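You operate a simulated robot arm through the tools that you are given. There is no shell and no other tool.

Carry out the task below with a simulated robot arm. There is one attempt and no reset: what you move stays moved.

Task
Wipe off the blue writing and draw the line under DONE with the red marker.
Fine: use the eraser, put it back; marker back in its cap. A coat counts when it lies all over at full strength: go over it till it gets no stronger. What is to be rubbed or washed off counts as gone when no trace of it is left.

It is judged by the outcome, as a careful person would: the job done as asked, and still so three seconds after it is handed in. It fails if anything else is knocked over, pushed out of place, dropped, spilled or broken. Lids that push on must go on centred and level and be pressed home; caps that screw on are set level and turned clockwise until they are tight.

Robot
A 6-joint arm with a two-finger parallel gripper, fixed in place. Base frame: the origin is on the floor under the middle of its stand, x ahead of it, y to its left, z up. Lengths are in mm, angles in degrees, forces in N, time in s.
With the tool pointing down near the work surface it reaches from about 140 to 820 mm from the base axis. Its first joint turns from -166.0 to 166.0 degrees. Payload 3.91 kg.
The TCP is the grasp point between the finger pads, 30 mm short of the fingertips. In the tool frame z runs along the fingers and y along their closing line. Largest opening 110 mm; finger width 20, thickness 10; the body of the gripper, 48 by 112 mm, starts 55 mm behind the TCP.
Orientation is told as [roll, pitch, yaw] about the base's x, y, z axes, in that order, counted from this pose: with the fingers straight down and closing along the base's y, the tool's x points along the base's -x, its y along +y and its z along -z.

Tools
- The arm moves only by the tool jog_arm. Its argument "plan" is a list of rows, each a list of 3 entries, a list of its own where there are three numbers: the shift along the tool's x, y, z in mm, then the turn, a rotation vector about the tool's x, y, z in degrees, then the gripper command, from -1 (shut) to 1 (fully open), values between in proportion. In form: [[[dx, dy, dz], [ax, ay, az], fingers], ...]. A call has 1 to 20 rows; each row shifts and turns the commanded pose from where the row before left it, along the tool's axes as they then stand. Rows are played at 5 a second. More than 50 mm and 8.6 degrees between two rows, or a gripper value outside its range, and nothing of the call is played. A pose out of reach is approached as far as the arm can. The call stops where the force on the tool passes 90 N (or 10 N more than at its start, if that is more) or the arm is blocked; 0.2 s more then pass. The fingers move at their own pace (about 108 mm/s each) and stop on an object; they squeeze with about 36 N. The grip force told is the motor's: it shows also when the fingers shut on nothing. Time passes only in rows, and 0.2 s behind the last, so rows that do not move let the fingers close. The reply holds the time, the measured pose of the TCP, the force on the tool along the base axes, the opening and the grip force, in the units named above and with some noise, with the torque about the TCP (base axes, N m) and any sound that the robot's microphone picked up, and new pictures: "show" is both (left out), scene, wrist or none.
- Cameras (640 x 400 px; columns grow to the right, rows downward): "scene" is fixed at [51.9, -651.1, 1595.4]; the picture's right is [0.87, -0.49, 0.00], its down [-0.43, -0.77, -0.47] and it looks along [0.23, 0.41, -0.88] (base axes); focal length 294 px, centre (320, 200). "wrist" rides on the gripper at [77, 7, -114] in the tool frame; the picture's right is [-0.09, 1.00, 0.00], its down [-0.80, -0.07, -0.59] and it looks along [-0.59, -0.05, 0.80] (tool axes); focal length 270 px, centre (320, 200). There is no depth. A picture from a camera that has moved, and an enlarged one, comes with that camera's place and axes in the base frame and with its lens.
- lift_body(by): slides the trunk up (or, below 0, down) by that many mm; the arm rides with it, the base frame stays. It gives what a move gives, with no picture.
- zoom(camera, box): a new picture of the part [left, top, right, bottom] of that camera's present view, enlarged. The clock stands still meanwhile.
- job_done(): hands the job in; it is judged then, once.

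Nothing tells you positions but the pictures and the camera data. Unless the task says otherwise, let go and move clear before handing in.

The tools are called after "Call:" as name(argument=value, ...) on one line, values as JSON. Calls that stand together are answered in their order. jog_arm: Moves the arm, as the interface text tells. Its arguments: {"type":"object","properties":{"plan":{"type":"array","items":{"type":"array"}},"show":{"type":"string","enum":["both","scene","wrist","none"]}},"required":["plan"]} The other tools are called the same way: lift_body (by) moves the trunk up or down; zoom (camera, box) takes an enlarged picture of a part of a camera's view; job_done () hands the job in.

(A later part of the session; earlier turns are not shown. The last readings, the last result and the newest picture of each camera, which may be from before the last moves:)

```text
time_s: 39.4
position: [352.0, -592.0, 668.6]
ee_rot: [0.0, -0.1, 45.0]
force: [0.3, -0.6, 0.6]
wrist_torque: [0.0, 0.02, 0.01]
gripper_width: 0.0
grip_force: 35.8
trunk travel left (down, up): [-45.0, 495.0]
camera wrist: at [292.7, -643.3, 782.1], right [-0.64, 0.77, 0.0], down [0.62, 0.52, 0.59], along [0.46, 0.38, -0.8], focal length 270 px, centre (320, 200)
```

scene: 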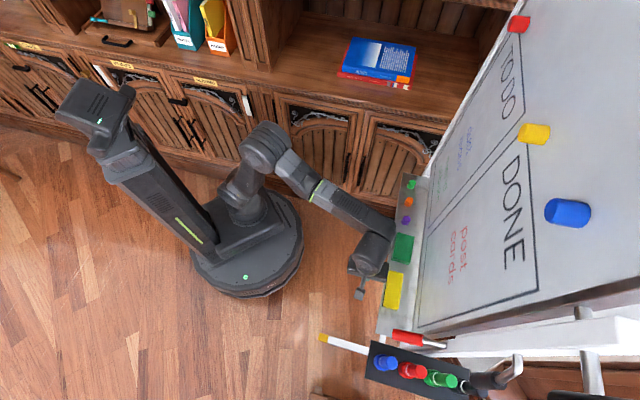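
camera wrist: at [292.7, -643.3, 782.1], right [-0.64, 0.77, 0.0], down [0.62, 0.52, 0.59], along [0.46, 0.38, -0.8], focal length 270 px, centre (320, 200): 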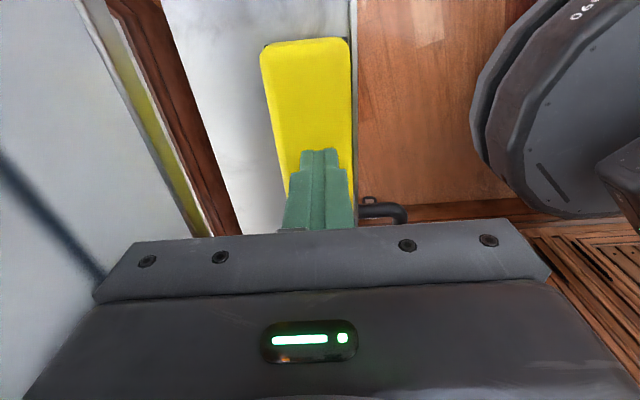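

Call:
jog_arm(plan=[[[0, -1.5, 0], [0, 0, 0], -1], [[0, -1, 0], [0, 0, 0], -1], [[0, 0, 0], [0, 0, 0], -1]], show="none")

Call:
jog_arm(plan=[[[0, -1, 0], [0, 0, 0], -1], [[0, -1, 0], [0, 0, 0], -1], [[0, 0, 0], [0, 0, 0], -1]], show="none")

```text
time_s: 40.1
position: [353.4, -594.1, 668.6]
ee_rot: [0.0, 0.0, 45.1]
force: [-0.6, -0.6, 0.2]
wrist_torque: [-0.01, 0.0, -0.03]
gripper_width: 0.0
grip_force: 36.1
trunk travel left (down, up): [-45.0, 495.0]
```

```text
time_s: 41.0
position: [356.0, -595.9, 668.7]
ee_rot: [0.0, 0.0, 45.1]
force: [-1.8, 1.6, -0.6]
wrist_torque: [-0.17, -0.17, -0.01]
gripper_width: 0.1
grip_force: 35.9
trunk travel left (down, up): [-45.0, 495.0]
```

Light contact shows the body meets the board with the TCP at n ≈ -673, so a vertical grasp at n ≈ -670 just clears it. The eraser is centred right there. I'll back off 3 mm, open, and descend deeper than before.

Call:
jog_arm(plan=[[[0, 3, 0], [0, 0, 0], -1], [[3, 0, 0], [0, 0, 0], 0.4], [[0, 0, 0], [0, 0, 0], 0.4], [[0, 0, 10], [0, 0, 0], 0.4], [[0, 0, 12], [0, 0, 0], 0.4], [[0, 0, 12], [0, 0, 0], 0.4], [[0, 0, 0], [0, 0, 0], 0.4]])

Call:
zoom(camera="wrist", box=[100, 0, 500, 240])

```text
time_s: 42.5
position: [351.6, -596.4, 634.7]
ee_rot: [0.0, 0.0, 45.0]
force: [-0.7, 0.3, -0.2]
wrist_torque: [0.02, 0.0, 0.01]
gripper_width: 76.9
grip_force: 0.0
trunk travel left (down, up): [-45.0, 495.0]
camera wrist: at [291.9, -646.6, 748.7], right [-0.64, 0.77, 0.0], down [0.62, 0.52, 0.59], along [0.46, 0.38, -0.8], focal length 270 px, centre (320, 200)
```

scene: 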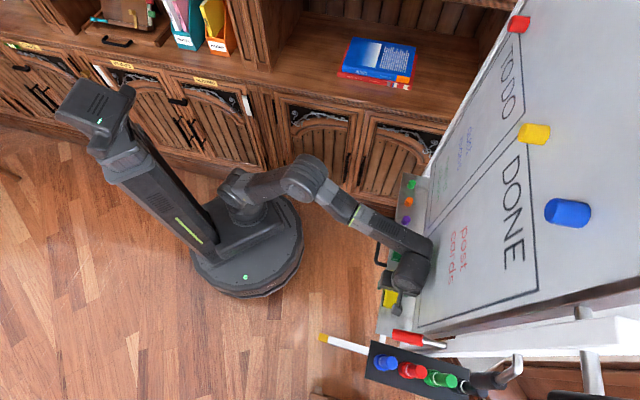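
wrist: 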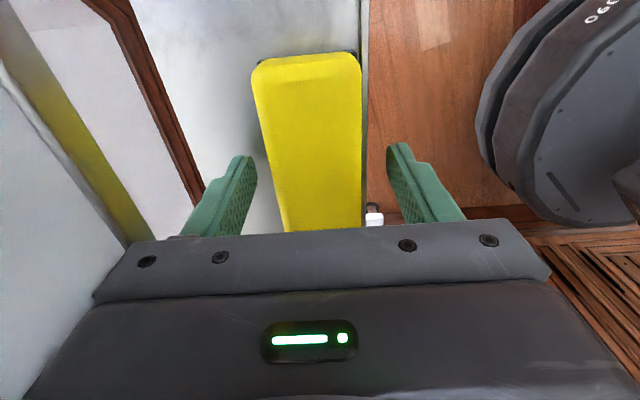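

```text
1.60 times, centred on (300, 120) of wrist
camera zoom: at [291.9, -646.6, 748.7], right [-0.64, 0.77, 0.0], down [0.62, 0.52, 0.59], along [0.46, 0.38, -0.8], focal length 432 px, centre (352, 328)
```

zoom: 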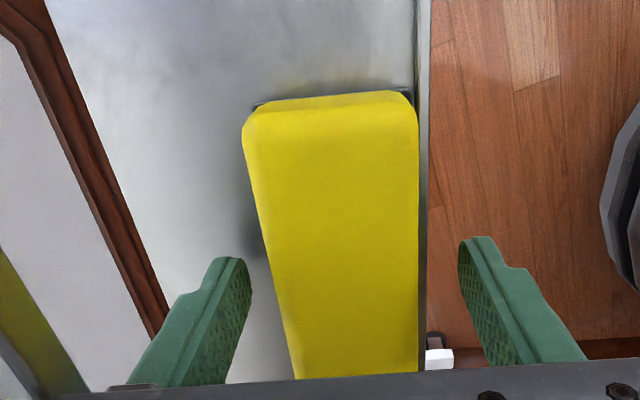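

Call:
jog_arm(plan=[[[0, 0, 2], [0, 0, 0], 0.25], [[0, 0, 0], [0, 0, 0], 0.15], [[0, 0, 0], [0, 0, 0], 0.07], [[0, 0, 0], [0, 0, 0], 0.0], [[0, 0, 0], [0, 0, 0], -0.05], [[0, 0, 0], [0, 0, 0], -0.1], [[0, 0, 0], [0, 0, 0], -0.1]], show="wrist")

Call:
zoom(camera="wrist", box=[100, 0, 500, 240])

```text
time_s: 44.1
position: [351.9, -595.5, 634.0]
ee_rot: [0.1, 0.0, 45.0]
force: [-6.8, 8.9, -2.6]
wrist_torque: [0.25, 0.13, 0.12]
gripper_width: 54.9
grip_force: 5.7
trunk travel left (down, up): [-45.0, 495.0]
camera wrist: at [291.0, -646.4, 747.2], right [-0.64, 0.77, 0.0], down [0.62, 0.52, 0.59], along [0.46, 0.38, -0.8], focal length 270 px, centre (320, 200)
```

wrist: 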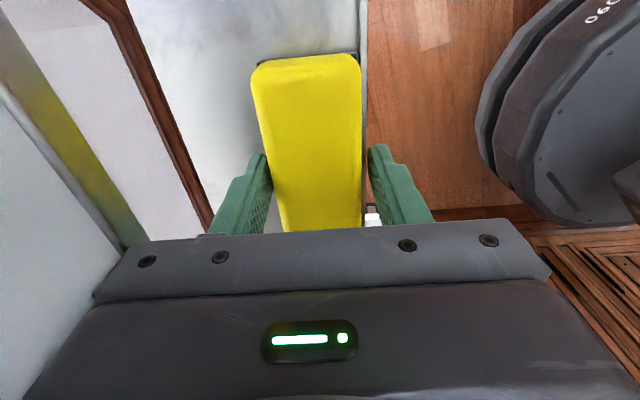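

```text
1.60 times, centred on (300, 120) of wrist
camera zoom: at [291.0, -646.4, 747.2], right [-0.64, 0.77, 0.0], down [0.62, 0.52, 0.59], along [0.46, 0.38, -0.8], focal length 432 px, centre (352, 328)
```

zoom: 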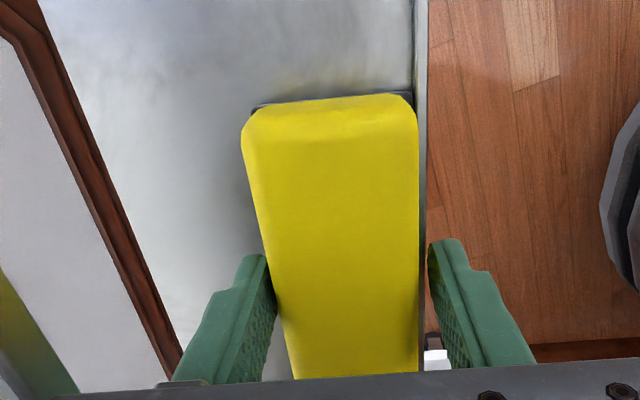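

The front finger is meeting the lip at this depth. I'll open slightly, raise about 4 mm so it clears the lip, and close again.

Call:
jog_arm(plan=[[[0, 0, 0], [0, 0, 0], 0.1], [[0, 0, -4], [0, 0, 0], 0.1], [[0, 0, 0], [0, 0, 0], 0.0], [[0, 0, 0], [0, 0, 0], -0.05], [[0, 0, 0], [0, 0, 0], -0.1], [[0, 0, 0], [0, 0, 0], -0.15], [[0, 0, 0], [0, 0, 0], -0.15]], show="wrist")

Call:
zoom(camera="wrist", box=[100, 0, 500, 240])

```text
time_s: 45.8
position: [351.5, -596.2, 637.7]
ee_rot: [0.0, 0.0, 45.0]
force: [3.5, -4.0, 1.3]
wrist_torque: [-0.09, -0.04, -0.01]
gripper_width: 49.2
grip_force: 2.8
trunk travel left (down, up): [-45.0, 495.0]
camera wrist: at [291.7, -646.3, 750.8], right [-0.64, 0.77, 0.0], down [0.62, 0.52, 0.59], along [0.46, 0.38, -0.8], focal length 270 px, centre (320, 200)
```

wrist: 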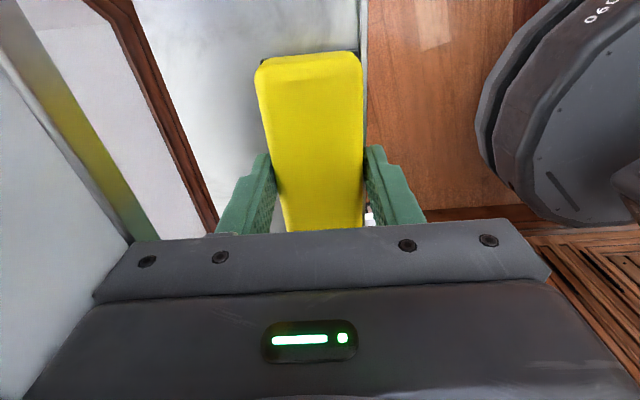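

```text
1.60 times, centred on (300, 120) of wrist
camera zoom: at [291.7, -646.3, 750.8], right [-0.64, 0.77, 0.0], down [0.62, 0.52, 0.59], along [0.46, 0.38, -0.8], focal length 432 px, centre (352, 328)
```

zoom: 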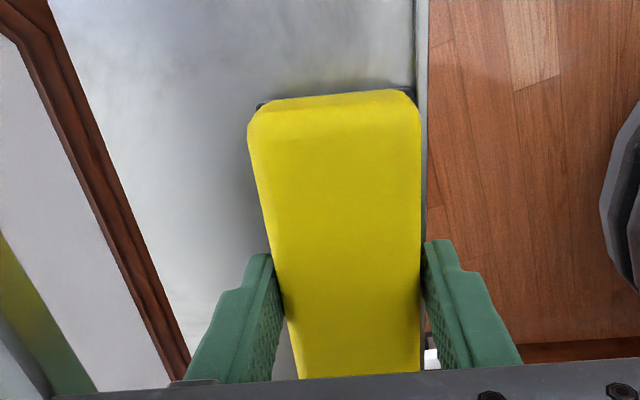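

Call:
jog_arm(plan=[[[0, 0, 0], [0, 0, 0], -0.25], [[0, 0, 0], [0, 0, 0], -0.4], [[0, 0, 0], [0, 0, 0], -1], [[0, 0, 0], [0, 0, 0], -1], [[0, 0, 0], [0, 0, 0], -1], [[0, 0, 0], [0, 0, 0], -1]], show="none")

Call:
jog_arm(plan=[[[0, 0, -2], [0, 0, 0], -1], [[0, 0, -2], [0, 0, 0], -1], [[0, 0, 0], [0, 0, 0], -1]], show="wrist")

```text
time_s: 47.1
position: [352.3, -596.6, 637.1]
ee_rot: [-0.1, -0.1, 45.1]
force: [11.5, -13.4, 6.8]
wrist_torque: [-0.33, -0.29, -0.02]
gripper_width: 47.1
grip_force: 36.2
trunk travel left (down, up): [-45.0, 495.0]
```

```text
time_s: 48.0
position: [352.2, -596.3, 639.1]
ee_rot: [0.1, 0.0, 45.0]
force: [8.8, -6.7, -4.7]
wrist_torque: [-0.41, -0.39, -0.01]
gripper_width: 46.9
grip_force: 36.0
trunk travel left (down, up): [-45.0, 495.0]
camera wrist: at [292.4, -646.8, 753.4], right [-0.64, 0.77, 0.0], down [0.62, 0.52, 0.59], along [0.45, 0.38, -0.8], focal length 270 px, centre (320, 200)
```

wrist: 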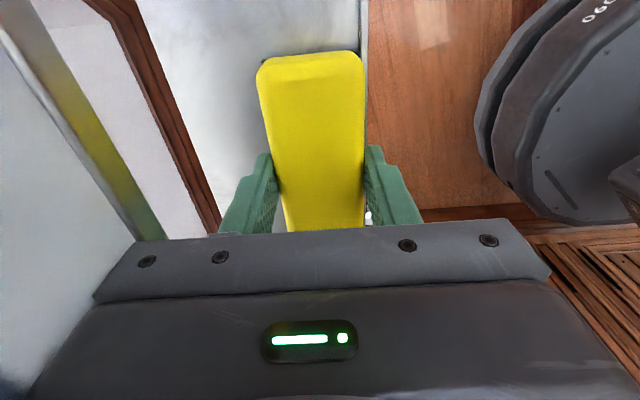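

Call:
jog_arm(plan=[[[0, -1.2, 0], [0, 0, 0], -1], [[0, 0, -2], [0, 0, 0], -1], [[0, 0, -2], [0, 0, 0], -1], [[0, 0, 0], [0, 0, 0], -1]], show="wrist")

Call:
zoom(camera="wrist", box=[200, 20, 440, 240])

```text
time_s: 49.0
position: [351.6, -597.0, 645.7]
ee_rot: [0.0, 0.0, 44.9]
force: [0.8, -0.9, -0.6]
wrist_torque: [-0.01, -0.01, 0.02]
gripper_width: 46.7
grip_force: 36.6
trunk travel left (down, up): [-45.0, 495.0]
camera wrist: at [291.7, -647.1, 758.8], right [-0.64, 0.77, 0.0], down [0.62, 0.52, 0.59], along [0.46, 0.38, -0.8], focal length 270 px, centre (320, 200)
```

wrist: 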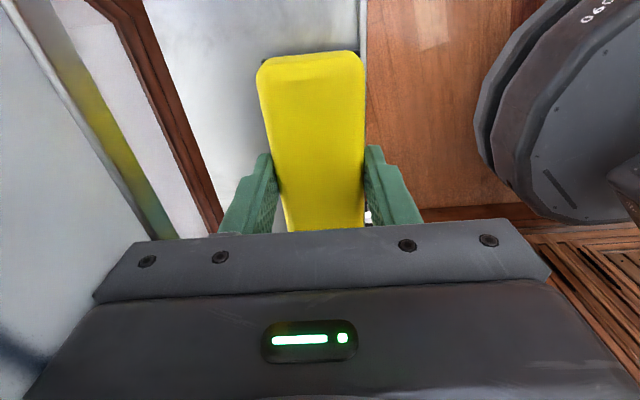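

```text
1.82 times, centred on (320, 130) of wrist
camera zoom: at [291.7, -647.1, 758.8], right [-0.64, 0.77, 0.0], down [0.62, 0.52, 0.59], along [0.46, 0.38, -0.8], focal length 491 px, centre (320, 327)
```

zoom: 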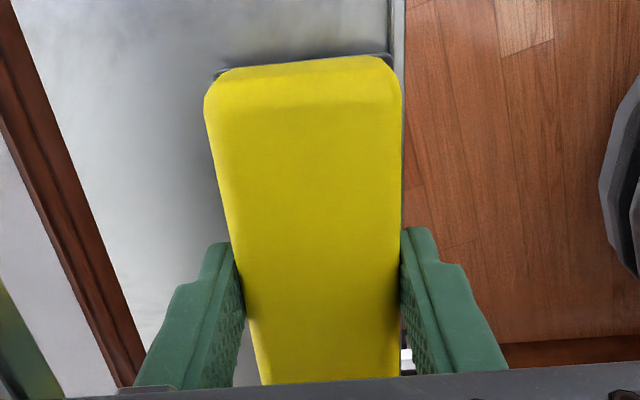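

Forces have dropped to nothing and the eraser is moving with the gripper. Continuing up slowly.

Call:
jog_arm(plan=[[[0, 0, -4], [0, 0, 0], -1], [[0, 0, -5], [0, 0, 0], -1], [[0, 2, -6], [0, 0, 0], -1], [[0, 4, -8], [0, 0, 0], -1], [[0, 6, -10], [0, 0, 0], -1], [[0, 0, 0], [0, 0, 0], -1]])

```text
time_s: 50.4
position: [342.1, -587.6, 677.6]
ee_rot: [0.0, 0.0, 45.0]
force: [0.1, 0.1, -1.1]
wrist_torque: [0.01, -0.01, -0.02]
gripper_width: 46.9
grip_force: 36.0
trunk travel left (down, up): [-45.0, 495.0]
camera wrist: at [282.8, -638.0, 791.0], right [-0.64, 0.77, 0.0], down [0.62, 0.52, 0.59], along [0.46, 0.38, -0.8], focal length 270 px, centre (320, 200)
```

scene: 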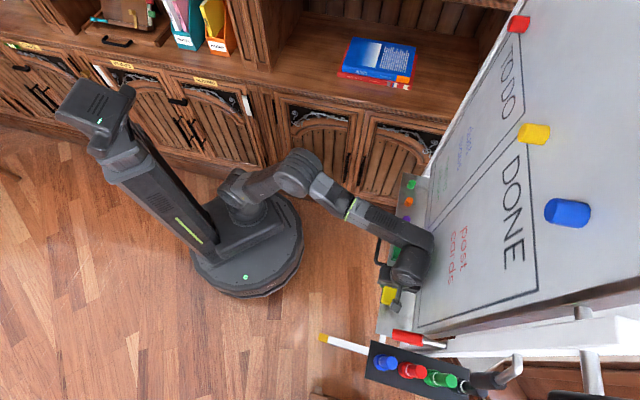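
wrist: 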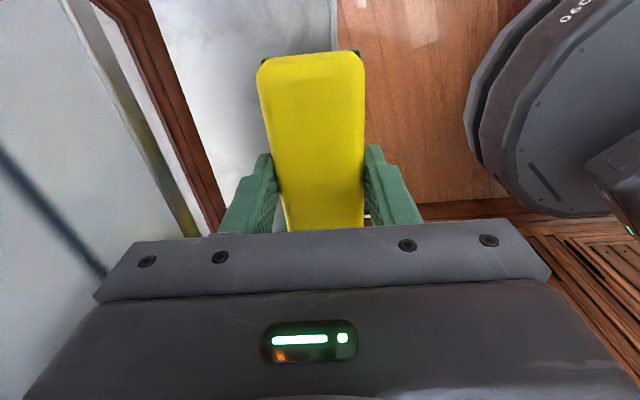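

The eraser is firmly held. I'll retreat from the board, raise the trunk, and then turn the tool horizontal so the felt faces the board.

Call:
jog_arm(plan=[[[0, 10, -3], [0, 0, 0], -1], [[0, 18, -3], [0, 0, 0], -1], [[0, 25, 0], [0, 0, 0], -1], [[0, 25, 0], [0, 0, 0], -1], [[0, 25, 0], [0, 0, 0], -1], [[0, 25, 0], [0, 0, 0], -1], [[0, 25, 0], [0, 0, 0], -1], [[0, 18, 0], [0, 0, 0], -1], [[0, 8, 0], [0, 0, 0], -1]], show="none")

Call:
lift_body(by=250)

Call:
jog_arm(plan=[[[0, 0, 0], [6, 0, 0], -1], [[0, 0, 0], [7, 0, 0], -1], [[0, 0, 0], [7, 0, 0], -1], [[0, 0, 0], [7, 0, 0], -1], [[0, 0, 0], [7, 0, 0], -1], [[0, 0, 0], [7, 0, 0], -1], [[0, 0, 0], [4, 0, 0], -1], [[0, 0, 0], [0, 0, 0], -1]])

```text
time_s: 52.4
position: [217.9, -463.7, 684.7]
ee_rot: [0.0, 0.1, 45.1]
force: [0.2, -0.1, 0.5]
wrist_torque: [0.01, 0.02, -0.03]
gripper_width: 46.7
grip_force: 35.8
trunk travel left (down, up): [-45.0, 495.0]
```

```text
time_s: 54.9
position: [218.2, -463.5, 934.3]
ee_rot: [-0.1, 0.0, 45.1]
force: [0.4, 0.0, -0.7]
wrist_torque: [-0.02, -0.03, 0.01]
gripper_width: 47.1
grip_force: 36.2
trunk travel left (down, up): [-295.0, 245.0]
```

```text
time_s: 56.7
position: [217.6, -463.7, 935.2]
ee_rot: [-45.1, 0.0, 45.0]
force: [-0.3, -0.8, -0.2]
wrist_torque: [0.02, -0.03, -0.02]
gripper_width: 47.0
grip_force: 36.3
trunk travel left (down, up): [-295.0, 245.0]
camera wrist: at [101.9, -458.0, 1009.8], right [-0.44, 0.56, -0.71], down [0.3, 0.83, 0.47], along [0.85, -0.01, -0.53], focal length 270 px, centre (320, 200)
```

scene: 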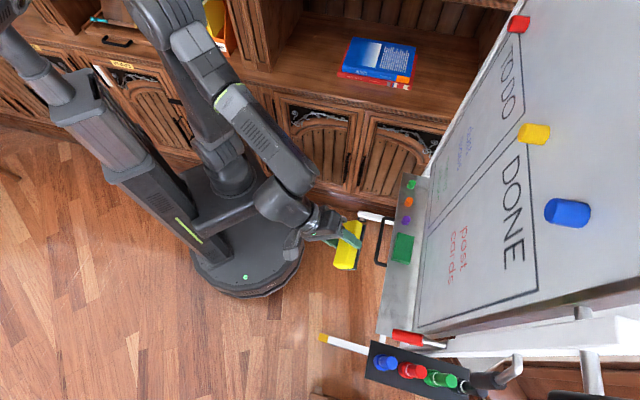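
wrist: 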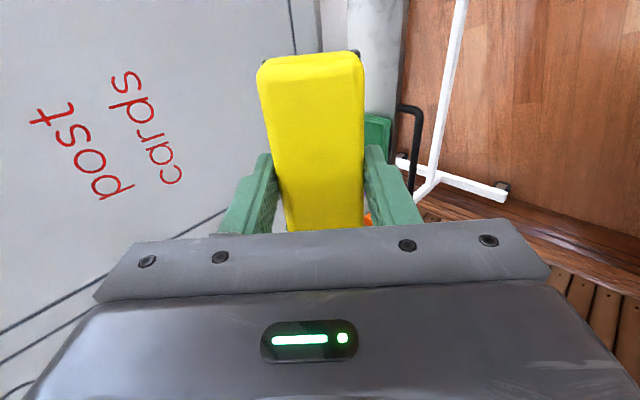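

Halfway turned with the eraser steady in the grip. Continuing to horizontal.

Call:
jog_arm(plan=[[[0, 0, 0], [6, 0, 0], -1], [[0, 0, 0], [7, 0, 0], -1], [[0, 0, 0], [7, 0, 0], -1], [[0, 0, 0], [7, 0, 0], -1], [[0, 0, 0], [7, 0, 0], -1], [[0, 0, 0], [7, 0, 0], -1], [[0, 0, 0], [4, 0, 0], -1], [[0, 0, 0], [0, 0, 0], -1]])

```text
time_s: 58.5
position: [276.5, -455.1, 1165.1]
ee_rot: [-84.1, -0.6, 44.7]
force: [0.1, -0.6, -0.2]
wrist_torque: [-0.02, 0.0, 0.02]
gripper_width: 47.0
grip_force: 35.6
out of reach, approached as far as the arm can: row 2, 3, 4, 5, 6, 7
trunk travel left (down, up): [-295.0, 245.0]
camera wrist: at [141.2, -427.7, 1167.7], right [0.0, 0.14, -0.99], down [0.16, 0.98, 0.14], along [0.99, -0.16, -0.02], focal length 270 px, centre (320, 200)
```

scene: 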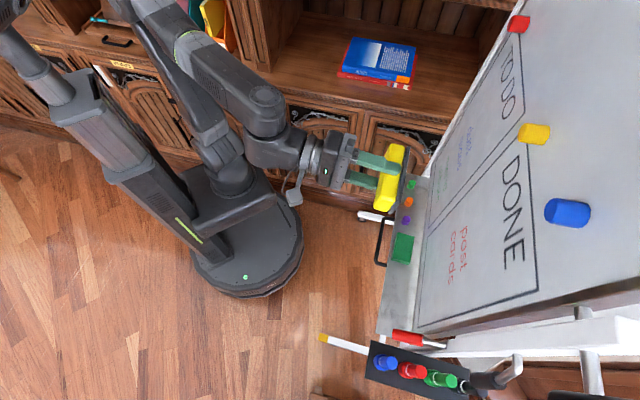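
wrist: 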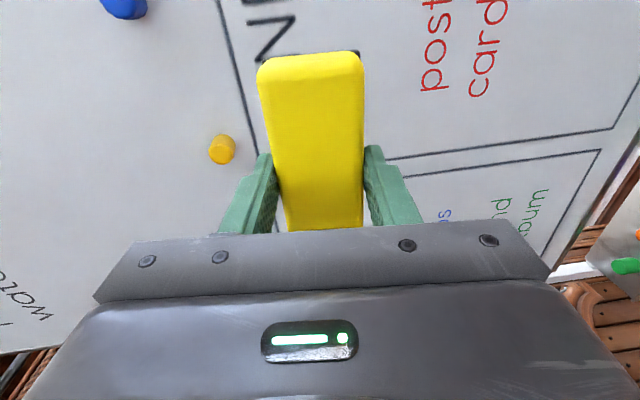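

The tool pose was too close in, so the arm took the nearest pose it could reach, higher up. The eraser is still held. I'll move the commanded pose out toward the board and up, where it should be reachable.

Call:
jog_arm(plan=[[[0, -25, 20], [0, 0, 0], -1], [[0, -25, 20], [0, 0, 0], -1], [[0, -25, 20], [0, 0, 0], -1], [[0, -20, 20], [0, 0, 0], -1], [[0, -15, 20], [0, 0, 0], -1], [[0, 0, 0], [0, 0, 0], -1], [[0, 0, 0], [0, 0, 0], -1]])

```text
time_s: 60.1
position: [354.5, -533.9, 1262.7]
ee_rot: [-84.2, -0.6, 44.6]
force: [0.0, 0.8, -0.8]
wrist_torque: [0.0, -0.02, 0.01]
gripper_width: 46.9
grip_force: 35.8
trunk travel left (down, up): [-295.0, 245.0]
camera wrist: at [217.9, -507.3, 1265.5], right [0.0, 0.14, -0.99], down [0.16, 0.98, 0.14], along [0.99, -0.16, -0.02], focal length 270 px, centre (320, 200)
```

scene: 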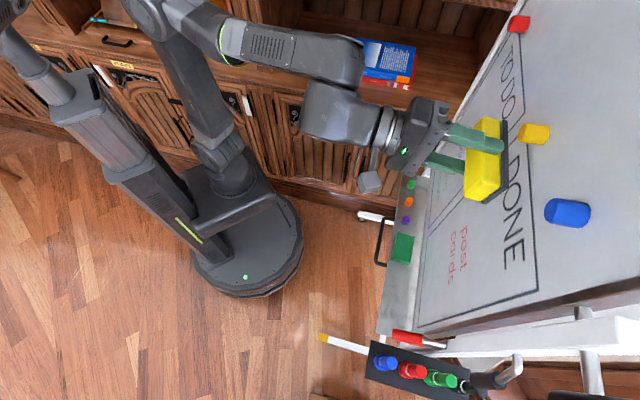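
wrist: 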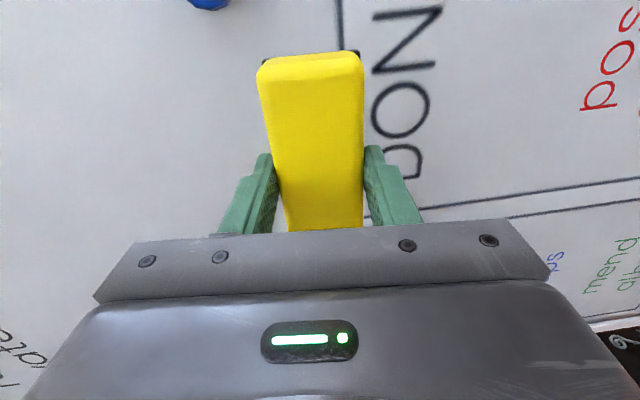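

Now the motion continued from the actual pose, so the eraser is near the upper board. I'll first back away from the magnets, then move down and left toward the blue writing.

Call:
jog_arm(plan=[[[0, 0, -20], [0, 0, 0], -1], [[0, 0, -25], [0, 0, 0], -1], [[0, 20, 0], [0, 0, 0], -1], [[-15, 25, 0], [0, 0, 0], -1], [[-27, 28, 0], [0, 0, 0], -1], [[-27, 28, 0], [0, 0, 0], -1], [[-27, 28, 0], [0, 0, 0], -1], [[0, 0, 0], [0, 0, 0], -1]])

```text
time_s: 61.9
position: [382.7, -420.4, 1143.9]
ee_rot: [-83.6, -0.8, 44.5]
force: [0.0, -0.1, -0.1]
wrist_torque: [-0.02, 0.02, -0.01]
gripper_width: 46.7
grip_force: 36.1
trunk travel left (down, up): [-295.0, 245.0]
camera wrist: at [247.4, -394.4, 1147.4], right [-0.01, 0.15, -0.99], down [0.16, 0.98, 0.15], along [0.99, -0.16, -0.03], focal length 270 px, centre (320, 200)
```

scene: 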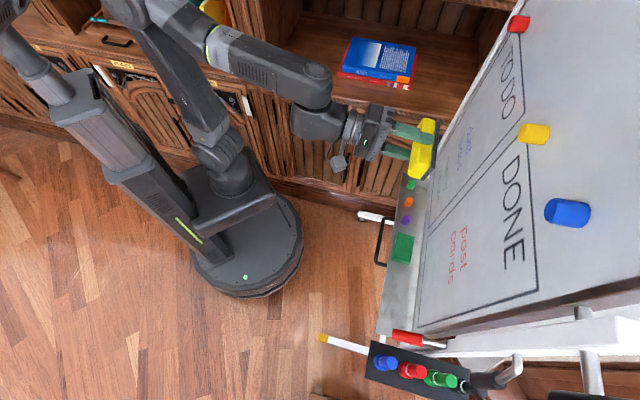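
wrist: 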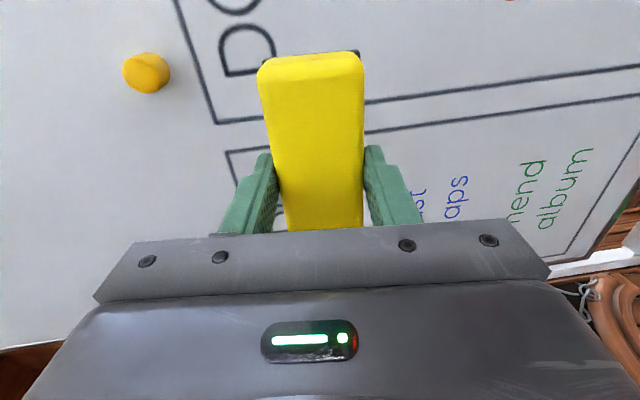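

Now at n -568, e -27, z 1144. I'll square the tool to exactly horizontal and facing the board.

Call:
jog_arm(plan=[[[0, 0, 0], [3.2, -0.2, -0.4], -1], [[0, 0, 0], [3.2, -0.3, -0.4], -1], [[0, 0, 0], [0, 0, 0], -1]], show="none")

```text
time_s: 62.7
position: [382.9, -420.8, 1145.2]
ee_rot: [-83.6, -0.6, 44.6]
force: [-0.6, 0.8, -0.6]
wrist_torque: [0.01, 0.0, 0.0]
gripper_width: 46.9
grip_force: 36.3
out of reach, approached as far as the arm can: row 1, 2
trunk travel left (down, up): [-295.0, 245.0]
```

Call:
zoom(camera="scene", box=[0, 0, 320, 200])

Call:
zoom(camera="scene", box=[180, 0, 460, 175])

```text
2.00 times, centred on (160, 100) of scene
camera zoom: at [51.9, -651.1, 1595.4], right [0.87, -0.49, 0.0], down [-0.43, -0.77, -0.47], along [0.23, 0.41, -0.88], focal length 588 px, centre (640, 400)
```

zoom: 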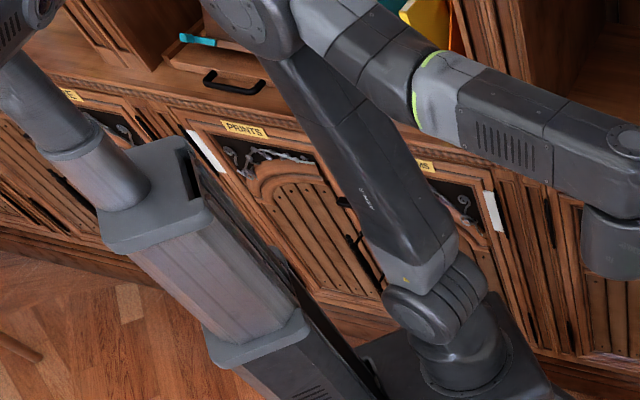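

```text
2.29 times, centred on (320, 88) of scene
camera zoom: at [51.9, -651.1, 1595.4], right [0.87, -0.49, 0.0], down [-0.43, -0.77, -0.47], along [0.23, 0.41, -0.88], focal length 673 px, centre (320, 457)
```

zoom: 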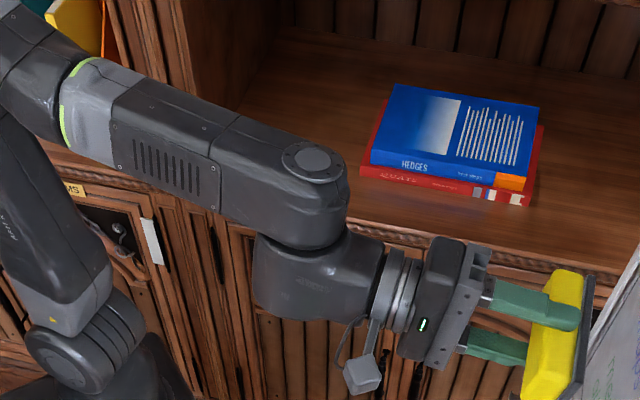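

The wrist looks to be near a joint limit because the tilt was done sideways to the arm's plane. I'll undo the tilt, move to e = 0 where the tilt lies in the arm's plane, and tilt again there.

Call:
jog_arm(plan=[[[-14, 20, 0], [0, 0, 0], -1], [[-14, 25, 0], [0, 0, 0], -1], [[0, 25, 0], [0, 0, 0], -1], [[0, 25, 0], [0, 0, 0], -1], [[0, 0, 0], [-7, 0, 0], -1], [[0, 0, 0], [-7.5, 0, 0], -1], [[0, 0, 0], [-7.5, 0, 0], -1], [[0, 0, 0], [-7.5, 0, 0], -1], [[0, 0, 0], [-7.5, 0, 0], -1], [[0, 0, 0], [-7.5, 0, 0], -1], [[0, 0, 0], [-7.5, 0, 0], -1], [[0, 0, 0], [-7.5, 0, 0], -1], [[0, 0, 0], [-7.5, 0, 0], -1], [[0, 0, 0], [-7.5, 0, 0], -1], [[0, 0, 0], [-7.5, 0, 0], -1], [[0, 0, 0], [0, 0, 0], -1]])

```text
time_s: 66.1
position: [370.7, -400.7, 1102.7]
ee_rot: [-53.3, -1.2, 45.0]
force: [0.0, 0.4, 0.0]
wrist_torque: [0.01, -0.01, 0.0]
gripper_width: 46.8
grip_force: 36.1
out of reach, approached as far as the arm can: row 1, 2, 3, 4, 5, 6, 7, 8, 9, 10, 11, 12
trunk travel left (down, up): [-295.0, 245.0]
camera wrist: at [246.8, -387.8, 1162.5], right [-0.35, 0.5, -0.8], down [0.26, 0.87, 0.43], along [0.9, -0.06, -0.43], focal length 270 px, centre (320, 200)
```

scene: 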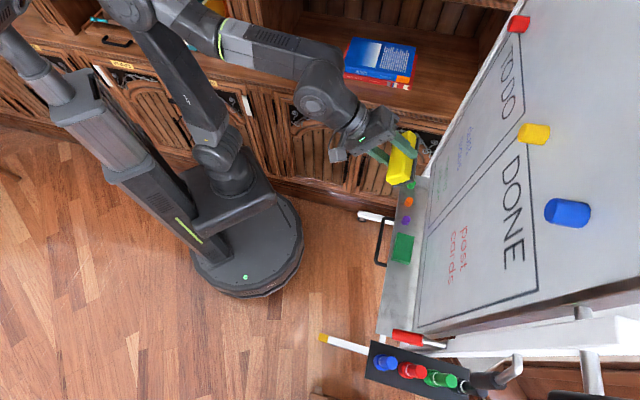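
wrist: 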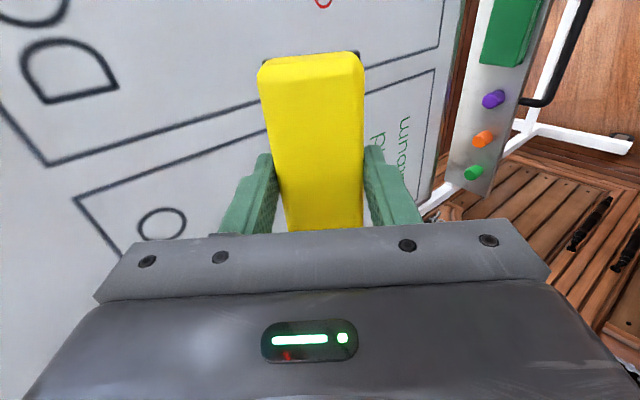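

Call:
jog_arm(plan=[[[0, 0, 0], [-7.5, 0, 0], -1], [[0, 0, 0], [-7.5, 0, 0], -1], [[0, 0, 0], [-7.5, 0, 0], -1], [[0, 0, 0], [-7.5, 0, 0], -1], [[0, 0, 0], [-7.5, 0, 0], -1], [[0, 0, 0], [-7.5, 0, 0], -1], [[0, 0, 0], [-7.5, 0, 0], -1], [[0, 0, 0], [0, 0, 0], -1]])

```text
time_s: 67.9
position: [371.6, -399.4, 1104.0]
ee_rot: [-0.8, -1.2, 45.0]
force: [-0.2, -0.4, -0.2]
wrist_torque: [-0.01, 0.02, 0.02]
gripper_width: 46.9
grip_force: 36.5
trunk travel left (down, up): [-295.0, 245.0]
camera wrist: at [308.0, -449.9, 1215.2], right [-0.64, 0.77, -0.01], down [0.6, 0.51, 0.61], along [0.48, 0.38, -0.79], focal length 270 px, centre (320, 200)
```

scene: 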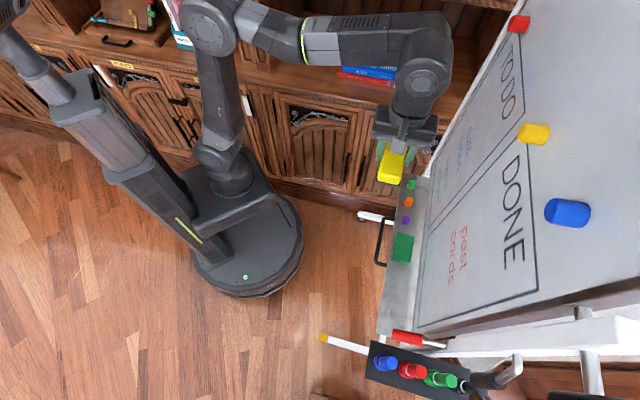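
wrist: 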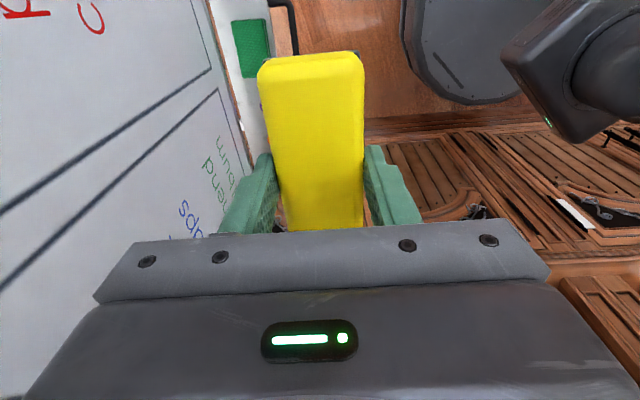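

The tool is vertical again and everything is free. I'll move to the left (e ≈ +130) so the wrist turns the other way, then tilt in place in front of the blue writing.

Call:
jog_arm(plan=[[[-21, -12, 17], [0, 0, 0], -1], [[-21, -12, 17], [0, 0, 0], -1], [[-21, -12, 17], [0, 0, 0], -1], [[-21, -12, 17], [0, 0, 0], -1], [[-22, -12, 17], [0, 0, 0], -1], [[-22, -12, 17], [0, 0, 0], -1], [[-22, -12, 17], [0, 0, 0], -1], [[0, 0, 0], [0, 0, 0], -1], [[0, 0, 0], [7.5, 0, 0], -1], [[0, 0, 0], [7.5, 0, 0], -1], [[0, 0, 0], [7.5, 0, 0], -1], [[0, 0, 0], [7.5, 0, 0], -1], [[0, 0, 0], [0, 0, 0], -1]])

```text
time_s: 70.7
position: [540.4, -352.9, 988.7]
ee_rot: [-31.0, -1.1, 44.8]
force: [0.2, -0.1, -1.3]
wrist_torque: [-0.01, -0.03, -0.04]
gripper_width: 47.0
grip_force: 36.2
trunk travel left (down, up): [-295.0, 245.0]
camera wrist: at [438.1, -363.9, 1080.2], right [-0.53, 0.67, -0.51], down [0.39, 0.73, 0.56], along [0.75, 0.1, -0.65], focal length 270 px, centre (320, 200)
```

scene: 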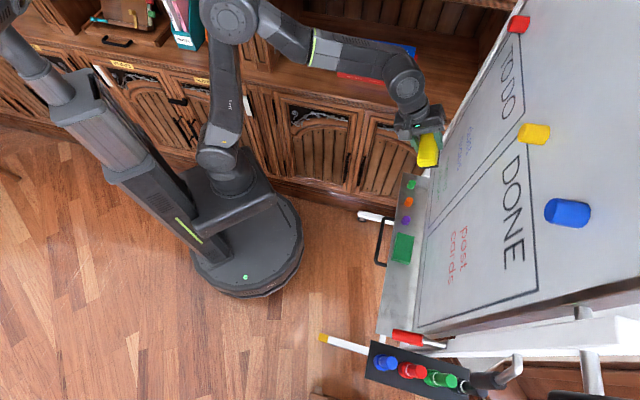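
wrist: 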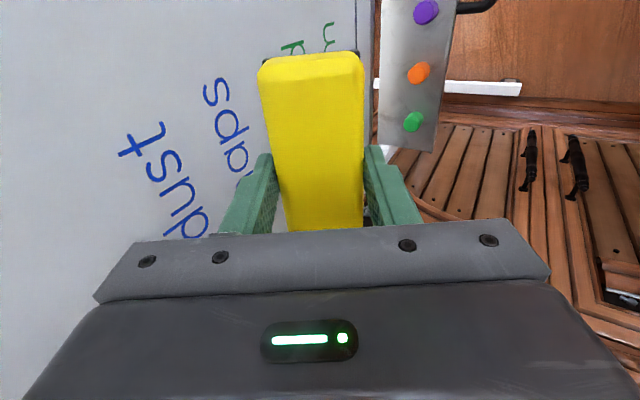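

Tilting further in place at n -632, e 133, z 989.

Call:
jog_arm(plan=[[[0, 0, 0], [7.4, 0, 0], -1], [[0, 0, 0], [7.4, 0, 0], -1], [[0, 0, 0], [7.4, 0, 0], -1], [[0, 0, 0], [7.4, 0, 0], -1], [[0, 0, 0], [7.4, 0, 0], -1], [[0, 0, 0], [7.4, 0, 0], -1], [[0, 0, 0], [7.4, 0, 0], -1], [[0, 0, 0], [7.2, 0, 0], -1], [[0, 0, 0], [0, 0, 0], -1]])

```text
time_s: 72.7
position: [556.7, -347.1, 1008.4]
ee_rot: [-83.6, -0.7, 43.0]
force: [-0.3, -0.8, -1.4]
wrist_torque: [-0.02, 0.04, 0.0]
gripper_width: 47.1
grip_force: 35.8
out of reach, approached as far as the arm can: row 4, 5, 8
trunk travel left (down, up): [-295.0, 245.0]
camera wrist: at [421.4, -317.9, 1013.4], right [0.0, 0.15, -0.99], down [0.19, 0.97, 0.15], along [0.98, -0.19, -0.03], focal length 270 px, centre (320, 200)
```

scene: 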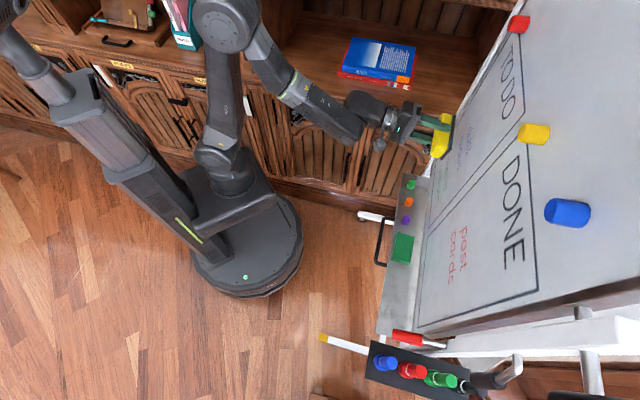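
wrist: 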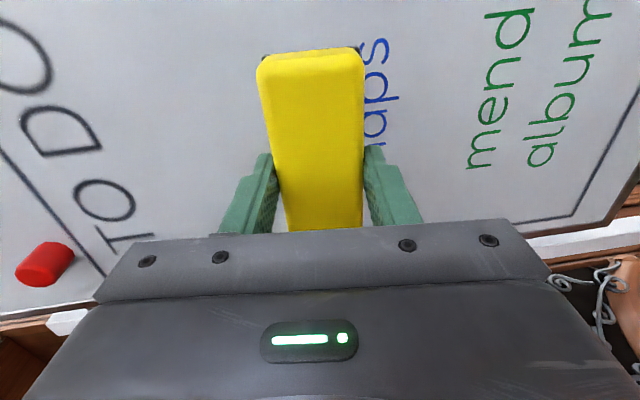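

Very close now. I'll try the remaining 6° and straighten the yaw.

Call:
jog_arm(plan=[[[0, 0, 0], [2.5, -0.7, -0.2], -1], [[0, 0, 0], [2.5, -0.7, -0.2], -1], [[0, 0, 0], [1.4, -0.6, -0.3], -1], [[0, 0, 0], [0, 0, 0], -1]], show="scene")

```text
time_s: 73.7
position: [581.3, -320.7, 1018.3]
ee_rot: [-90.2, -0.2, 45.3]
force: [-0.7, 0.9, -0.6]
wrist_torque: [0.02, -0.01, -0.01]
gripper_width: 47.1
grip_force: 36.2
out of reach, approached as far as the arm can: row 1, 2, 3
trunk travel left (down, up): [-295.0, 245.0]
```

scene: 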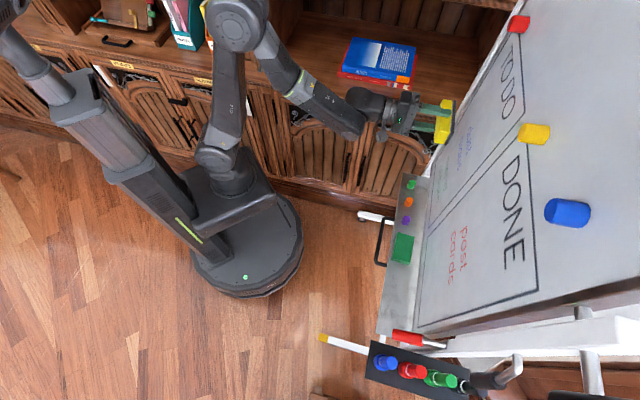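

The tool is now square to the board (roll -90, yaw 45), but the arm only manages it further left. Lowering the trunk flattens the forearm and should free the wrist, so I'll do that and raise the arm to compensate.

Call:
lift_body(by=-200)

Call:
jog_arm(plan=[[[0, -20, 0], [0, 0, 0], -1], [[0, -20, 0], [0, 0, 0], -1], [[0, -20, 0], [0, 0, 0], -1], [[0, -20, 0], [0, 0, 0], -1], [[0, -20, 0], [0, 0, 0], -1], [[0, -20, 0], [0, 0, 0], -1], [[0, -20, 0], [0, 0, 0], -1], [[0, -20, 0], [0, 0, 0], -1], [[0, 0, 0], [0, 0, 0], -1]])

```text
time_s: 75.9
position: [580.5, -320.5, 819.5]
ee_rot: [-90.0, -0.1, 45.3]
force: [-0.3, 0.4, -0.3]
wrist_torque: [0.0, -0.03, 0.04]
gripper_width: 47.1
grip_force: 36.1
trunk travel left (down, up): [-95.0, 445.0]
```

```text
time_s: 77.9
position: [580.7, -321.5, 979.2]
ee_rot: [-90.2, -0.2, 45.3]
force: [1.3, 0.4, -1.2]
wrist_torque: [0.02, 0.01, -0.02]
gripper_width: 47.1
grip_force: 36.3
trunk travel left (down, up): [-95.0, 445.0]
camera wrist: at [444.2, -296.4, 971.2], right [0.06, 0.06, -1.0], down [0.14, 0.99, 0.07], along [0.99, -0.15, 0.06], focal length 270 px, centre (320, 200)
```

scene: 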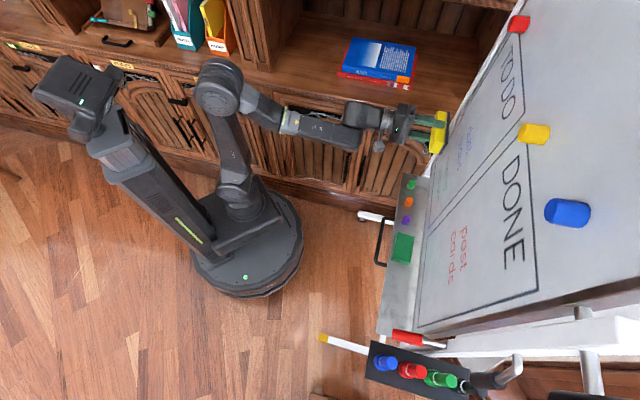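
wrist: 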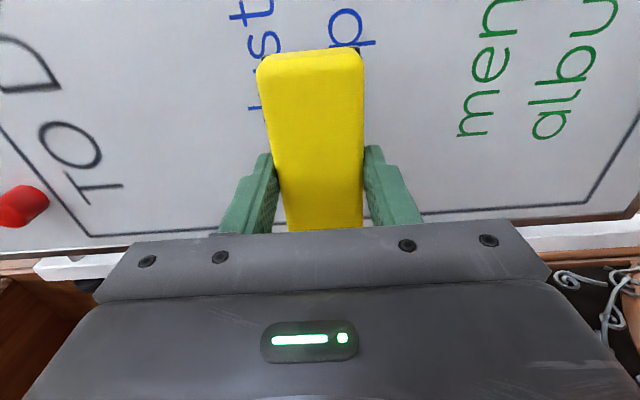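

Now reachable. I'll move to e ≈ 145 and fine-tune the squareness.

Call:
jog_arm(plan=[[[19, 0, 0], [-0.2, 0.3, -0.2], -1], [[19, 0, 0], [0, 0, 0], -1], [[0, 0, 0], [0, 0, 0], -1]])

Call:
zoom(camera="scene", box=[380, 70, 520, 180])

```text
time_s: 78.7
position: [552.1, -348.0, 978.5]
ee_rot: [-89.9, 0.0, 45.0]
force: [-0.8, -0.5, -0.7]
wrist_torque: [0.03, 0.01, 0.0]
gripper_width: 46.9
grip_force: 36.1
trunk travel left (down, up): [-95.0, 445.0]
camera wrist: at [416.9, -322.0, 971.3], right [0.06, 0.06, -1.0], down [0.15, 0.99, 0.07], along [0.99, -0.15, 0.05], focal length 270 px, centre (320, 200)
```

scene: 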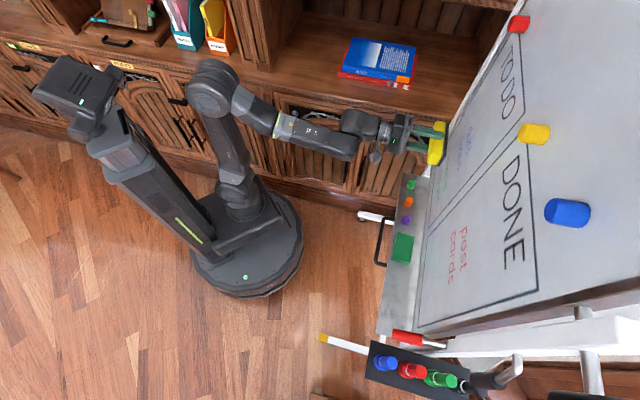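
wrist: 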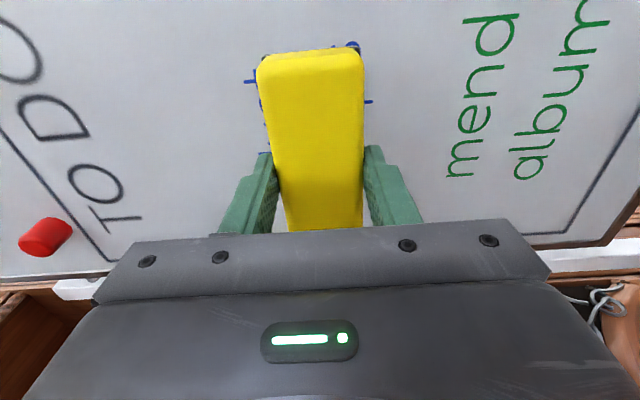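

```text
3.64 times, centred on (450, 125) of scene
camera zoom: at [51.9, -651.1, 1595.4], right [0.87, -0.49, 0.0], down [-0.43, -0.77, -0.47], along [0.23, 0.41, -0.88], focal length 1070 px, centre (-153, 473)
```

zoom: 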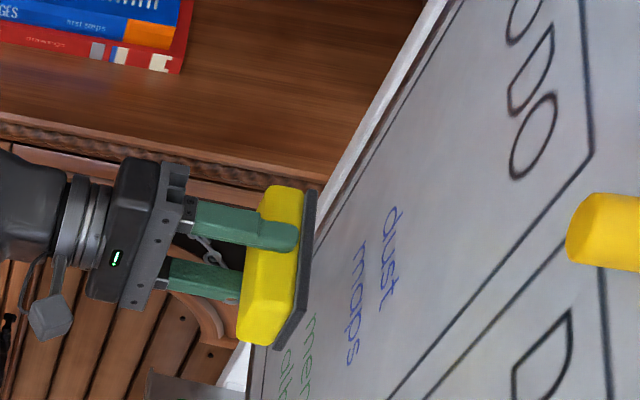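

The felt faces the board square on, centred over the blue writing. I'll approach slowly until it touches.

Call:
jog_arm(plan=[[[0, 0, 12], [0, 0, 0], -1], [[0, 0, 12], [0, 0, 0], -1], [[0, 0, 10], [0, 0, 0], -1], [[0, 0, 5], [0, 0, 0], -1], [[0, 0, 0], [0, 0, 0], -1]], show="none")

Call:
jog_arm(plan=[[[0, 0, 2], [0, 0, 0], -1], [[0, 0, 2], [0, 0, 0], -1], [[0, 0, 0], [0, 0, 0], -1]], show="none")

Call:
jog_arm(plan=[[[0, 0, 2], [0, 0, 0], -1], [[0, 0, 2], [0, 0, 0], -1], [[0, 0, 0], [0, 0, 0], -1]], show="none")

```text
time_s: 79.9
position: [581.5, -375.0, 978.5]
ee_rot: [-89.8, 0.0, 45.0]
force: [0.0, 0.7, -0.1]
wrist_torque: [0.02, 0.05, -0.04]
gripper_width: 46.9
grip_force: 36.4
trunk travel left (down, up): [-95.0, 445.0]
```

```text
time_s: 80.7
position: [584.8, -378.4, 977.8]
ee_rot: [-89.9, 0.1, 44.9]
force: [0.3, 0.8, -0.5]
wrist_torque: [0.01, -0.01, 0.0]
gripper_width: 47.0
grip_force: 36.3
trunk travel left (down, up): [-95.0, 445.0]
```

```text
time_s: 81.5
position: [587.6, -380.5, 978.1]
ee_rot: [-90.0, 0.0, 45.0]
force: [-0.2, 0.0, -1.3]
wrist_torque: [0.04, 0.01, 0.02]
gripper_width: 46.9
grip_force: 36.2
trunk travel left (down, up): [-95.0, 445.0]
```

Call:
jog_arm(plan=[[[0, 0, 1.5], [0, 0, 0], -1], [[0, 0, 1.5], [0, 0, 0], -1], [[0, 0, 0], [0, 0, 0], -1]], show="none")

Call:
jog_arm(plan=[[[0, 0, 1.5], [0, 0, 0], -1], [[0, 0, 1.5], [0, 0, 0], -1], [[0, 0, 0], [0, 0, 0], -1]], show="scene")

Call:
zoom(camera="scene", box=[380, 70, 520, 180])

```text
time_s: 82.3
position: [586.8, -381.9, 978.1]
ee_rot: [-89.9, 0.0, 45.1]
force: [-11.3, 9.2, -4.6]
wrist_torque: [-0.12, 0.16, 0.68]
gripper_width: 47.0
grip_force: 36.3
trunk travel left (down, up): [-95.0, 445.0]
```

```text
time_s: 83.1
position: [589.8, -381.2, 979.0]
ee_rot: [-89.9, 0.0, 45.0]
force: [-25.1, 22.1, -9.7]
wrist_torque: [0.11, 0.14, 0.03]
gripper_width: 47.1
grip_force: 36.1
trunk travel left (down, up): [-95.0, 445.0]
```

scene: 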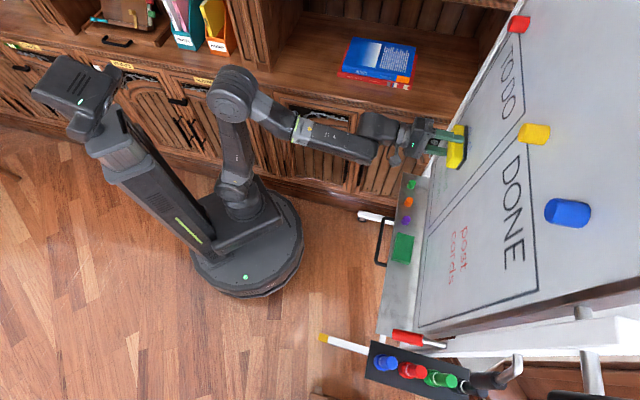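

```text
3.64 times, centred on (450, 125) of scene
camera zoom: at [51.9, -651.1, 1595.4], right [0.87, -0.49, 0.0], down [-0.43, -0.77, -0.47], along [0.23, 0.41, -0.88], focal length 1070 px, centre (-153, 473)
```

zoom: 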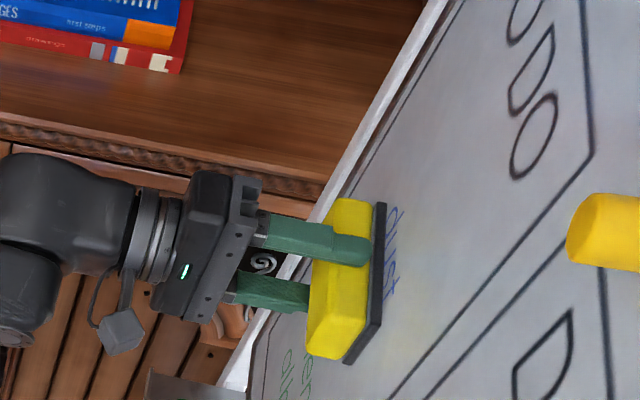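

Contact is made (~33 N). I'll ease off a little and start with vertical wiping strokes between z 948 and 1025.

Call:
jog_arm(plan=[[[0, 0, -1.2], [0, 0, 0], -1], [[0, 10, 0], [0, 0, 0], -1], [[0, 15, 0], [0, 0, 0], -1], [[0, 6, 0], [0, 0, 0], -1], [[0, -15, 0], [0, 0, 0], -1], [[0, -20, 0], [0, 0, 0], -1], [[0, -20, 0], [0, 0, 0], -1], [[0, -20, 0], [0, 0, 0], -1], [[0, 0, 0], [0, 0, 0], -1]], show="scene")

Call:
zoom(camera="scene", box=[380, 70, 520, 180])

```text
time_s: 85.1
position: [590.9, -383.3, 1023.0]
ee_rot: [-89.9, 0.1, 45.0]
force: [-14.3, 14.8, -5.9]
wrist_torque: [0.16, 0.09, -0.04]
gripper_width: 47.1
grip_force: 36.2
trunk travel left (down, up): [-95.0, 445.0]
```

scene: 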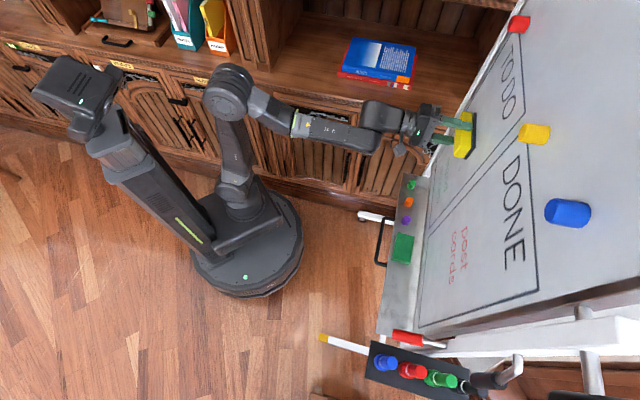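

```text
3.64 times, centred on (450, 125) of scene
camera zoom: at [51.9, -651.1, 1595.4], right [0.87, -0.49, 0.0], down [-0.43, -0.77, -0.47], along [0.23, 0.41, -0.88], focal length 1070 px, centre (-153, 473)
```

zoom: 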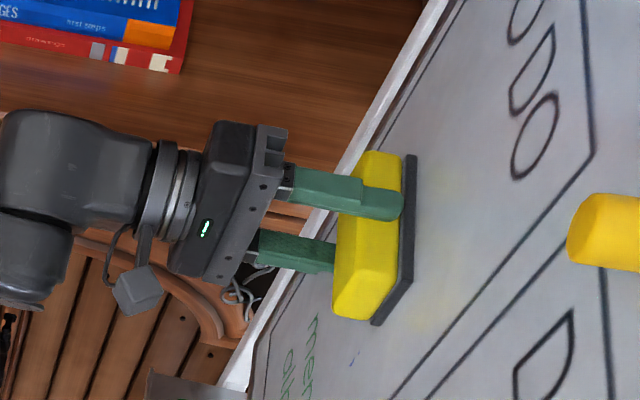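

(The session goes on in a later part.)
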